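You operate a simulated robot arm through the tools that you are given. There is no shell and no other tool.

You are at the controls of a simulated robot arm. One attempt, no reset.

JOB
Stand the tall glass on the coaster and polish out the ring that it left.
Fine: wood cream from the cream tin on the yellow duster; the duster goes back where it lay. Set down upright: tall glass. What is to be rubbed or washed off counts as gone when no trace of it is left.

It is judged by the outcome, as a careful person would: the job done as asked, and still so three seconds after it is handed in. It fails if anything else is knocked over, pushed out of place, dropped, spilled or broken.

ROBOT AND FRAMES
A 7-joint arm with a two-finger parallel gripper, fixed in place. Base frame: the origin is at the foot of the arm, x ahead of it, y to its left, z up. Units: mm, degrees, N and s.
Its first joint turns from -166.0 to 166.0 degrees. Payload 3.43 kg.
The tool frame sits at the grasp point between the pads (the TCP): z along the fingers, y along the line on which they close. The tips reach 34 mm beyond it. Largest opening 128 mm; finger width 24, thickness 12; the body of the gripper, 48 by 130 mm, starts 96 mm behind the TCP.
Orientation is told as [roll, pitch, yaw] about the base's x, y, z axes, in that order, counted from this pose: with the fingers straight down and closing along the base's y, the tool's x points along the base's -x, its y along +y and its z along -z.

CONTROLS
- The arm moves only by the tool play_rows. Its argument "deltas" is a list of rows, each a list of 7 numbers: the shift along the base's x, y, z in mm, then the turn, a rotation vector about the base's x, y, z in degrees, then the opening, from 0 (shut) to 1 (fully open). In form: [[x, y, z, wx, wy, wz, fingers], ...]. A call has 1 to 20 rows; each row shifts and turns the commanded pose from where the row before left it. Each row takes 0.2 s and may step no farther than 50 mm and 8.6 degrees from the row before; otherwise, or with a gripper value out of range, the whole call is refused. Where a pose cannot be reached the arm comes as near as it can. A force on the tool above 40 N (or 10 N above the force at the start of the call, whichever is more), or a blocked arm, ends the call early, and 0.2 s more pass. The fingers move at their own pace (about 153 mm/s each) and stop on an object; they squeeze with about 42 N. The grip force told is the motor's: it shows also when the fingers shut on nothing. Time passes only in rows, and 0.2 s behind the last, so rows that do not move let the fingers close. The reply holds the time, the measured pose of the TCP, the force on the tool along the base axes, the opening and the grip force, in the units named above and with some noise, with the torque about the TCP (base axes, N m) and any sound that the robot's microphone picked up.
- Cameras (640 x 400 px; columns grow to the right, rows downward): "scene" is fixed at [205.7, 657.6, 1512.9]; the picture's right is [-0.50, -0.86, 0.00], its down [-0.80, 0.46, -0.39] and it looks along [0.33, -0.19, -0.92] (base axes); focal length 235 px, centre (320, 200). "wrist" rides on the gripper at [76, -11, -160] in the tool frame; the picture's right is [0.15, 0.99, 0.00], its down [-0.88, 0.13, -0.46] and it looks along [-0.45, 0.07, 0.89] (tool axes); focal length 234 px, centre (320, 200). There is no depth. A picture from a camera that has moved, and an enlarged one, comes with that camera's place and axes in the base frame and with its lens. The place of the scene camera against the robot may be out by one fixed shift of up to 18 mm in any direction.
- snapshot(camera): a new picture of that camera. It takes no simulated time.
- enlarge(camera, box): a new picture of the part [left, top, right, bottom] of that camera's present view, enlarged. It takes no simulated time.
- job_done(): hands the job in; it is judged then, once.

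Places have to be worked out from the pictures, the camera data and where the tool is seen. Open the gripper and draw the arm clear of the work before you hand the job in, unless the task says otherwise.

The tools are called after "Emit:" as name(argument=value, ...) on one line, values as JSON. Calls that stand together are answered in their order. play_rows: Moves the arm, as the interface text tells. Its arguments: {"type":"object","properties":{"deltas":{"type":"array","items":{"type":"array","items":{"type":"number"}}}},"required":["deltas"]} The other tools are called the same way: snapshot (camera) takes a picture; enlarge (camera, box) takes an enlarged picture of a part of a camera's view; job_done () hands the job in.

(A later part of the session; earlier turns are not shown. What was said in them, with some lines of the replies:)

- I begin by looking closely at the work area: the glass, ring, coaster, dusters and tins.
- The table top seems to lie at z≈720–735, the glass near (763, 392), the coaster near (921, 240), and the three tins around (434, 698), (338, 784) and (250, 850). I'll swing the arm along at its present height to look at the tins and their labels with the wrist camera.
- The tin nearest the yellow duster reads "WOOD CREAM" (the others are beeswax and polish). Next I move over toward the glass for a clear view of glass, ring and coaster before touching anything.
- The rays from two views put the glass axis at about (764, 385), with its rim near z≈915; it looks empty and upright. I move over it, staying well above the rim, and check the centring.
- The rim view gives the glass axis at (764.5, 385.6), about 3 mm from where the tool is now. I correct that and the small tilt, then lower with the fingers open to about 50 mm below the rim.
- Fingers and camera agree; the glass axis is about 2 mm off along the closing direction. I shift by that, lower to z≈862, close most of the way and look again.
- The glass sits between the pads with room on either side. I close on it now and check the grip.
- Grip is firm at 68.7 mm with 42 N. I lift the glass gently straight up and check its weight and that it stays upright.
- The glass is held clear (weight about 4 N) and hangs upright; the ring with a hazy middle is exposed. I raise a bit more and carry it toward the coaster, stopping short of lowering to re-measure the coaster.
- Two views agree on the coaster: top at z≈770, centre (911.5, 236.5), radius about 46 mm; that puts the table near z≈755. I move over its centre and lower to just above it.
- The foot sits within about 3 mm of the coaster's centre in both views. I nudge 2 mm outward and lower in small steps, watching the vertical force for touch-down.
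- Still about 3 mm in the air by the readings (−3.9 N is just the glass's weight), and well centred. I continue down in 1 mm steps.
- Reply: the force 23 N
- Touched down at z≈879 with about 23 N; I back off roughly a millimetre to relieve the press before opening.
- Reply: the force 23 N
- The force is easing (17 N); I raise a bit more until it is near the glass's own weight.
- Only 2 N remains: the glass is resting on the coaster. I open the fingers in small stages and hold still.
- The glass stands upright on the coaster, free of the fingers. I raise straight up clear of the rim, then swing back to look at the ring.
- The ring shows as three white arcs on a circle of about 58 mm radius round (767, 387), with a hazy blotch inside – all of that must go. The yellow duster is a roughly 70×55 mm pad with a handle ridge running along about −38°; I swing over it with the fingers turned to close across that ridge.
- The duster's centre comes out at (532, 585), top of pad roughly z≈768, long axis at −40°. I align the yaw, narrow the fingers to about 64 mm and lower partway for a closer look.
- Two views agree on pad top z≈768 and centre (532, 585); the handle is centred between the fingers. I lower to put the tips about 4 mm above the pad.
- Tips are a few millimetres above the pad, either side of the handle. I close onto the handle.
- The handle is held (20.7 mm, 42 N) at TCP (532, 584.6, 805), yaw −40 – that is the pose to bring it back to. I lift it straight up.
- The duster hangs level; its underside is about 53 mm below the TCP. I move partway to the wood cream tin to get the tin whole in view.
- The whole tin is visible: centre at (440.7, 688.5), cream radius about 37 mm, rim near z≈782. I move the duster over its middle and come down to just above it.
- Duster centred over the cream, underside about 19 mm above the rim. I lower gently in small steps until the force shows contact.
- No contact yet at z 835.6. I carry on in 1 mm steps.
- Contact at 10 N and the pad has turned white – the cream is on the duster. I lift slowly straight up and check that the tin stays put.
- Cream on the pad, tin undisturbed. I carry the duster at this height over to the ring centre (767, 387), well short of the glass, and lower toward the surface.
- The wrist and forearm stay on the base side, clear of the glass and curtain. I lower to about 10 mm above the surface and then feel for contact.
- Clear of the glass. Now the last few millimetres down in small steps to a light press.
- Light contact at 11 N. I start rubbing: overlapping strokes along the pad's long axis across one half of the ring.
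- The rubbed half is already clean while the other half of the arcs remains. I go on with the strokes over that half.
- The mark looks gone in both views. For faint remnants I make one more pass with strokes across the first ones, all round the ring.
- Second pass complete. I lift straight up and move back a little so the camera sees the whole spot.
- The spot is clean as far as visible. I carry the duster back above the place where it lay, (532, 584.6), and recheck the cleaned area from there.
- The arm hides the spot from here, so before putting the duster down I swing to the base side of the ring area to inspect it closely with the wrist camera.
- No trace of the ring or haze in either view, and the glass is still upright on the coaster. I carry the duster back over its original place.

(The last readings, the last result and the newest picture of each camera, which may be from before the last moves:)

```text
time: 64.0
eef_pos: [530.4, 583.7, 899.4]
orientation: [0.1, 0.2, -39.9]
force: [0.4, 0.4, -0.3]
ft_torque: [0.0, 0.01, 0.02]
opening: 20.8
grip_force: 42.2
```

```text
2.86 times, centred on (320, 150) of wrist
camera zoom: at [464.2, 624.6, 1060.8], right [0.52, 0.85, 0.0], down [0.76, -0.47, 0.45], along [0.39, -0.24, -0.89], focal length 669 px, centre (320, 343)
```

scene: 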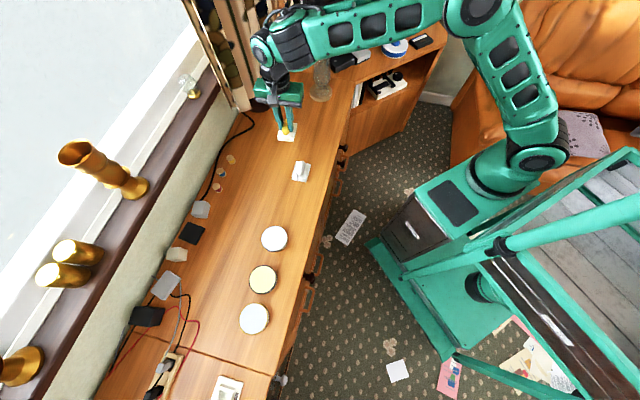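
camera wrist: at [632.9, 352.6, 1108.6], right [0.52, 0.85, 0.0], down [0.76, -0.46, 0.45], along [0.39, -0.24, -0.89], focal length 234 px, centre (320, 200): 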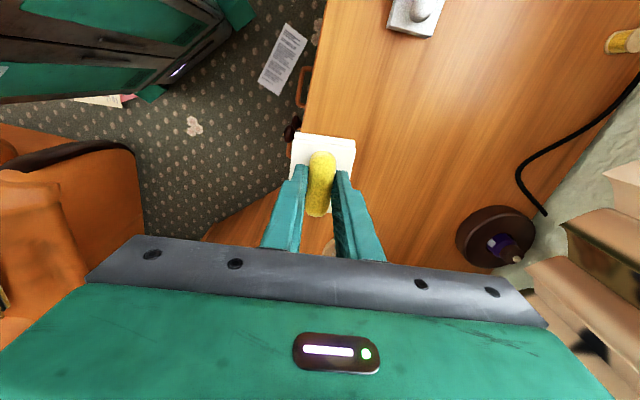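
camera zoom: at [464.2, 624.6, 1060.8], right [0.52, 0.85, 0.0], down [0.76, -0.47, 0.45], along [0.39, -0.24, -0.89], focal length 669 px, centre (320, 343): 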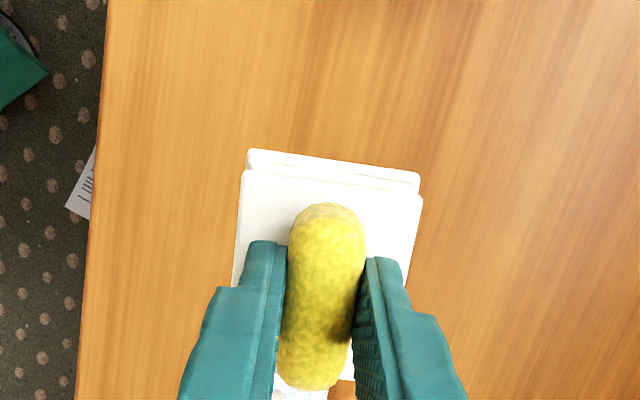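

The pad has kept its place in the grip. I correct by about 1.5 mm and lower toward the surface.

Emit:
play_rows(deltas=[[1.4, 0.7, -25, 0, 0, 0, 0], [0, 0, -25, 0, 0, 0, 0], [0, 0, -20, 0, 0, 0, 0], [0, 0, -12, 0, 0, 0, 0], [0, 0, -6, 0, 0, 0, 0], [0, 0, 0, 0, 0, 0, 0], [0, 0, 0, 0, 0, 0, 0]])

Emit:
enlarge(camera="wrist", box=[240, 80, 400, 220])

Emit:
enlarge(camera="scene", box=[250, 150, 340, 220])

```text
time: 65.6
eef_pos: [532.5, 583.9, 811.2]
orientation: [0.0, 0.1, -39.9]
force: [-0.6, 0.2, -0.9]
ft_torque: [-0.01, 0.0, 0.01]
opening: 20.6
grip_force: 41.7
```

```text
2.86 times, centred on (320, 150) of wrist
camera zoom: at [465.8, 625.4, 972.4], right [0.52, 0.85, 0.0], down [0.76, -0.47, 0.45], along [0.39, -0.24, -0.89], focal length 669 px, centre (320, 343)
```

zoom: 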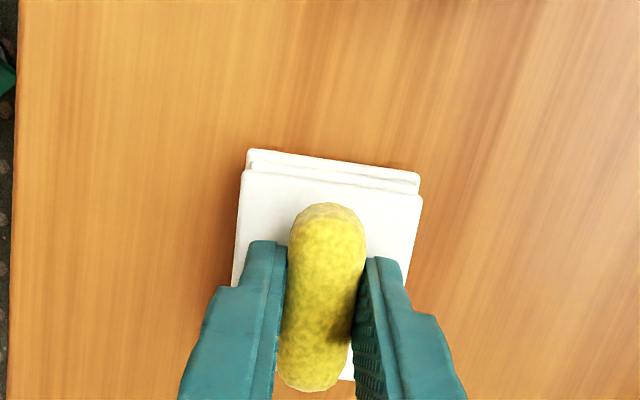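

```text
5.71 times, centred on (295, 185) of scene
camera zoom: at [205.7, 657.6, 1512.9], right [-0.5, -0.86, 0.0], down [-0.8, 0.46, -0.39], along [0.33, -0.19, -0.92], focal length 1345 px, centre (463, 286)
```

zoom: 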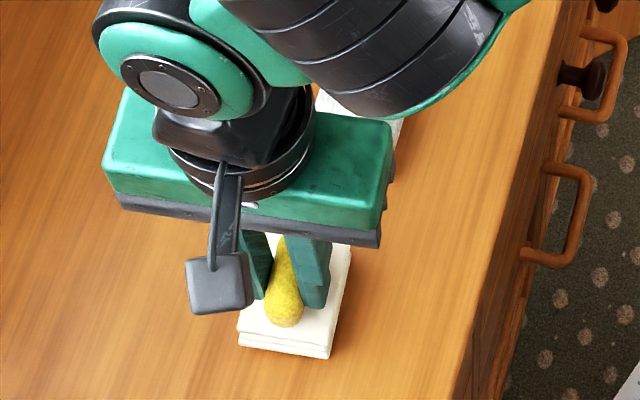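

It lines up with the original spot. Now the last few millimetres.

Emit:
play_rows(deltas=[[0, 0, -1.5, 0, 0, 0, 0], [0, 0, -1.5, 0, 0, 0, 0], [0, 0, -1, 0, 0, 0, 0], [0, 0, -1, 0, 0, 0, 0], [0, 0, 0, 0, 0, 0, 0]])

```text
time: 66.8
eef_pos: [531.0, 584.5, 808.3]
orientation: [0.0, 0.1, -39.9]
force: [-0.9, -0.1, -0.6]
ft_torque: [0.02, 0.01, 0.01]
opening: 20.6
grip_force: 41.9
```

Emit:
play_rows(deltas=[[0, 0, -1, 0, 0, 0, 0], [0, 0, -0.7, 0, 0, 0, 0], [0, 0, -0.5, 0, 0, 0, 0], [0, 0, 0, 0, 0, 0, 0]])

```text
time: 67.8
eef_pos: [532.2, 584.7, 804.2]
orientation: [0.0, 0.1, -39.9]
force: [0.6, 0.4, -0.2]
ft_torque: [-0.02, 0.02, -0.01]
opening: 20.8
grip_force: 42.5
```

Emit:
play_rows(deltas=[[0, 0, -0.6, 0, 0, 0, 0], [0, 0, -0.6, 0, 0, 0, 0], [0, 0, 0, 0, 0, 0, 0]])

```text
time: 68.6
eef_pos: [533.3, 585.5, 803.7]
orientation: [0.1, 0.1, -39.9]
force: [-1.4, -1.6, 13.6]
ft_torque: [-0.17, -0.01, 0.0]
opening: 20.5
grip_force: 42.0
```

It is on the table with 13 N; I ease off about 1 mm and then open the fingers evenly.

Emit:
play_rows(deltas=[[0, 0, 0.9, 0, 0, 0, 0], [0, 0, 0, 0, 0, 0, 0]])

```text
time: 69.2
eef_pos: [532.6, 583.8, 805.3]
orientation: [0.0, 0.1, -39.9]
force: [-1.4, 0.7, 11.1]
ft_torque: [0.04, 0.01, -0.01]
opening: 20.8
grip_force: 41.9
```

Emit:
play_rows(deltas=[[0, 0, 0.7, 0, 0, 0, 0], [0, 0, 0, 0, 0, 0, 0]])

```text
time: 69.8
eef_pos: [531.7, 584.4, 804.1]
orientation: [-0.1, 0.2, -40.0]
force: [-1.0, 1.2, 3.8]
ft_torque: [0.18, 0.08, -0.01]
opening: 20.7
grip_force: 42.3
```

Only about 4 N remains. I open the fingers gradually to about 64 mm (as when I took it) and check.

Emit:
play_rows(deltas=[[0, 0, 0, 0, 0, 0, 0.18], [0, 0, 0, 0, 0, 0, 0.22], [0, 0, 0, 0, 0, 0, 0.3], [0, 0, 0, 0, 0, 0, 0.4], [0, 0, 0, 0, 0, 0, 0.5], [0, 0, 0, 0, 0, 0, 0.5]])

Emit:
enlarge(camera="wrist", box=[240, 80, 400, 220])

Emit:
enlarge(camera="scene", box=[250, 150, 340, 220])

```text
time: 71.2
eef_pos: [532.7, 584.9, 805.4]
orientation: [-0.1, 0.1, -39.9]
force: [0.5, 0.2, 0.4]
ft_torque: [0.02, 0.01, -0.01]
opening: 63.9
grip_force: 0.1
```

```text
2.86 times, centred on (320, 150) of wrist
camera zoom: at [466.1, 625.7, 965.7], right [0.52, 0.85, 0.0], down [0.76, -0.47, 0.45], along [0.39, -0.24, -0.89], focal length 669 px, centre (320, 343)
```

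zoom: 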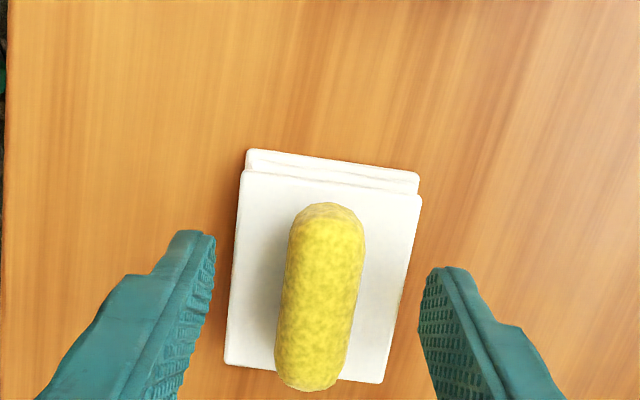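

```text
5.71 times, centred on (295, 185) of scene
camera zoom: at [205.7, 657.6, 1512.9], right [-0.5, -0.86, 0.0], down [-0.8, 0.46, -0.39], along [0.33, -0.19, -0.92], focal length 1345 px, centre (463, 286)
```

zoom: 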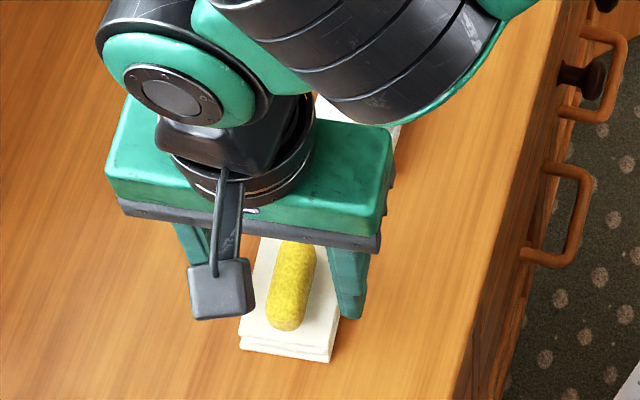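

The duster lies where it was, within about a millimetre in both views. I open wide, raise straight up and draw the arm back toward the base.

Emit:
play_rows(deltas=[[0, 0, 10, 0, 0, 0, 0.5], [0, 0, 30, 0, 0, 0, 0.5], [0, 0, 40, 0, 0, 0, 0.7], [0, 0, 45, 0, 0, 0, 1], [0, 0, 45, 0, 0, 0, 1], [-20, -25, 20, 0, 0, 7, 1], [-20, -25, 20, 0, 0, 7, 1], [-20, -25, 10, 0, 0, 7, 1], [-20, -25, 0, 0, 0, 7, 1], [0, 0, 0, 0, 0, 7, 1], [0, 0, 0, 0, 0, 7, 1], [0, 0, 0, 0, 0, 7, 1], [0, 0, 0, 0, 0, 7, 1], [0, 0, 0, 0, 0, 0, 1]])

Emit:
snapshot(camera="scene")

Emit:
snapshot(camera="wrist")

Emit:
enlarge(camera="scene", box=[260, 50, 360, 150])

Emit:
enlarge(camera="scene", box=[220, 140, 340, 220])

Emit:
enlarge(camera="scene", box=[200, 215, 330, 345])

```text
time: 74.2
eef_pos: [452.6, 484.3, 1026.3]
orientation: [0.0, 0.1, 16.2]
force: [0.6, -0.1, -0.1]
ft_torque: [0.0, 0.0, 0.0]
opening: 128.0
grip_force: 0.0
```

```text
taken
```

scene: 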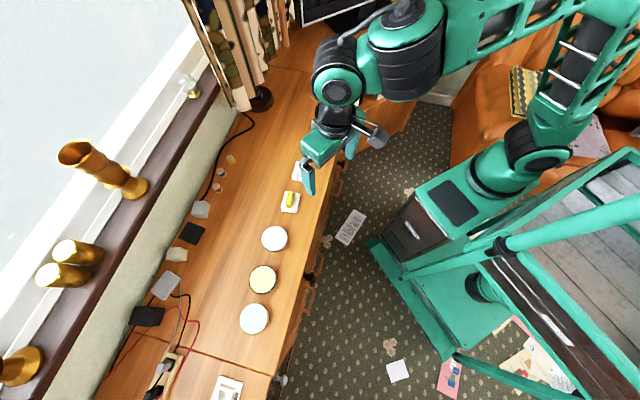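

```text
taken
camera wrist: at [381.9, 453.4, 1186.0], right [-0.42, 0.91, 0.0], down [0.81, 0.37, 0.45], along [0.41, 0.19, -0.89], focal length 234 px, centre (320, 200)
```

wrist: 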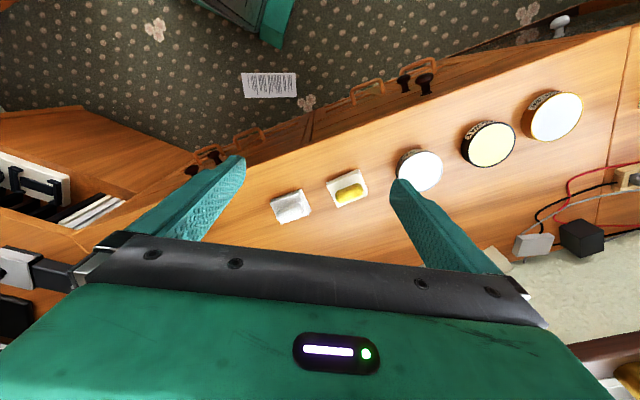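

```text
4.00 times, centred on (310, 100) of scene
camera zoom: at [205.7, 657.6, 1512.9], right [-0.5, -0.86, 0.0], down [-0.8, 0.46, -0.39], along [0.33, -0.19, -0.92], focal length 941 px, centre (360, 600)
```

zoom: 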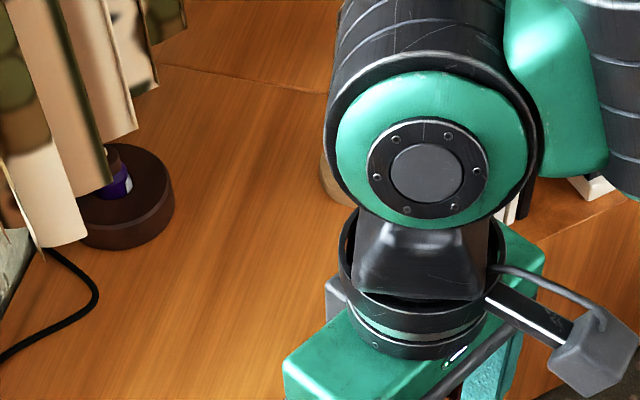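

```text
5.00 times, centred on (280, 180) of scene
camera zoom: at [205.7, 657.6, 1512.9], right [-0.5, -0.86, 0.0], down [-0.8, 0.46, -0.39], along [0.33, -0.19, -0.92], focal length 1177 px, centre (520, 300)
```

zoom: 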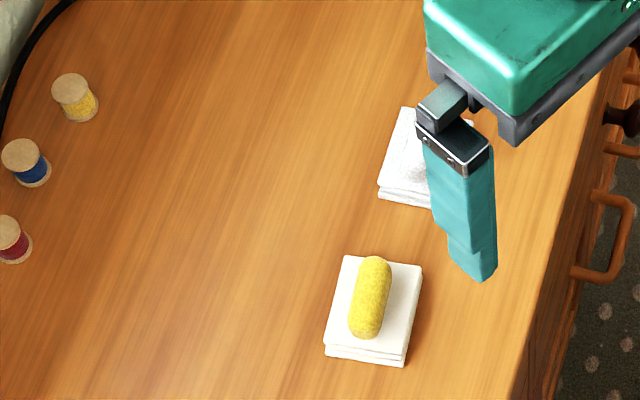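

```text
3.08 times, centred on (265, 280) of scene
camera zoom: at [205.7, 657.6, 1512.9], right [-0.5, -0.86, 0.0], down [-0.8, 0.46, -0.39], along [0.33, -0.19, -0.92], focal length 724 px, centre (489, -46)
```

zoom: 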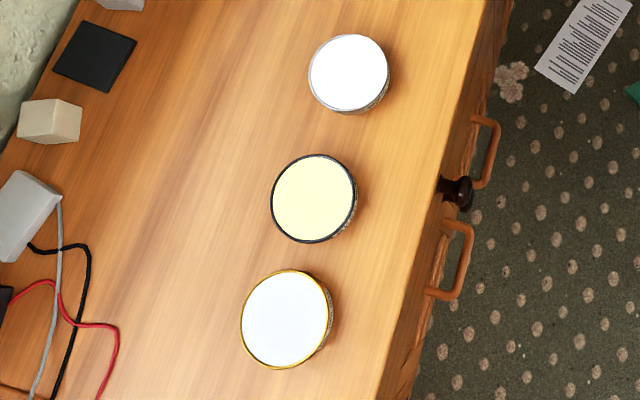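

Duster, white duster and tins sit exactly where they were at the start. I swing the arm further aside so the scene camera can see the glass and the polished spot one last time.

Emit:
play_rows(deltas=[[-36, 14, 4, 0, 0, 5.8, 1], [-36, 14, 4, 0, 0, 5.8, 1], [-36, 14, 4, 0, 0, 5.8, 1], [-36, 14, 4, 0, 0, 5.8, 1], [-36, 14, 4, 0, 0, 5.8, 1], [0, 0, 0, 0, 0, 0, 1]])

Emit:
snapshot(camera="scene")

Emit:
enlarge(camera="scene", box=[260, 70, 360, 150])

Emit:
enlarge(camera="scene", box=[285, 105, 335, 150])

```text
time: 75.6
eef_pos: [273.4, 553.5, 1045.9]
orientation: [0.2, 0.1, 45.1]
force: [0.7, -0.5, 1.4]
ft_torque: [-0.02, 0.0, 0.0]
opening: 127.9
grip_force: 0.2
```

```text
taken
```

scene: 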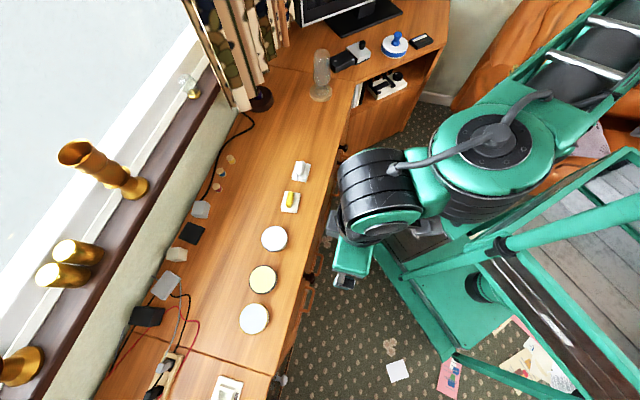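

```text
5.00 times, centred on (310, 110) of scene
camera zoom: at [205.7, 657.6, 1512.9], right [-0.5, -0.86, 0.0], down [-0.8, 0.46, -0.39], along [0.33, -0.19, -0.92], focal length 1177 px, centre (370, 650)
```

zoom: 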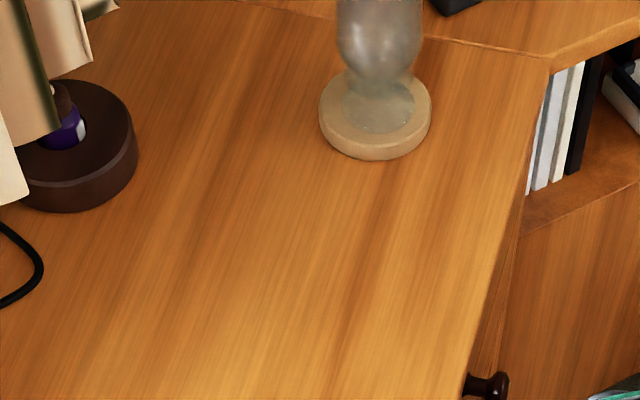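

```text
8.89 times, centred on (310, 128) of scene
camera zoom: at [205.7, 657.6, 1512.9], right [-0.5, -0.86, 0.0], down [-0.8, 0.46, -0.39], along [0.33, -0.19, -0.92], focal length 2092 px, centre (409, 844)
```

zoom: 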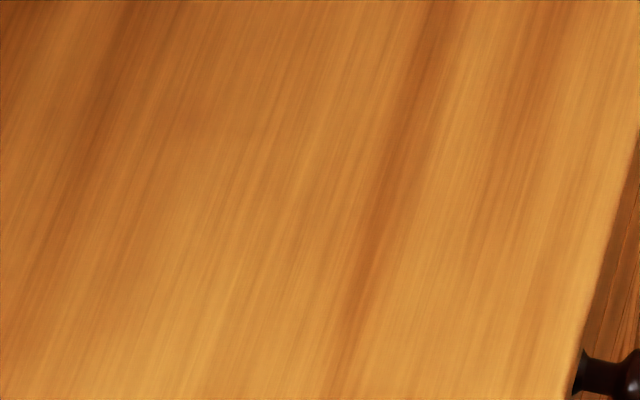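

The last pictures show the glass upright on the coaster with no trace of the ring or haze on the wood. The duster is back in its place, everything else is unmoved, and the gripper is open and clear, so I hand the job in.

Emit:
job_done()

```text
The job is handed in.
```

The tall glass is standing upright on the coaster, and the ring it left is polished out. I checked the spot from both cameras before handing in and saw no trace of the ring or the haze inside it.

- **Cream:** I used the tin labelled "WOOD CREAM", the one nearest the yellow duster, and put the cream on the yellow duster only.
- **Duster:** It is back where it lay, to within about a millimetre. Its pad is still white with cream, though.
- **Everything else:** The tins, the white duster and the other things on the desk look unmoved in the last pictures. The gripper is open and clear of the work.
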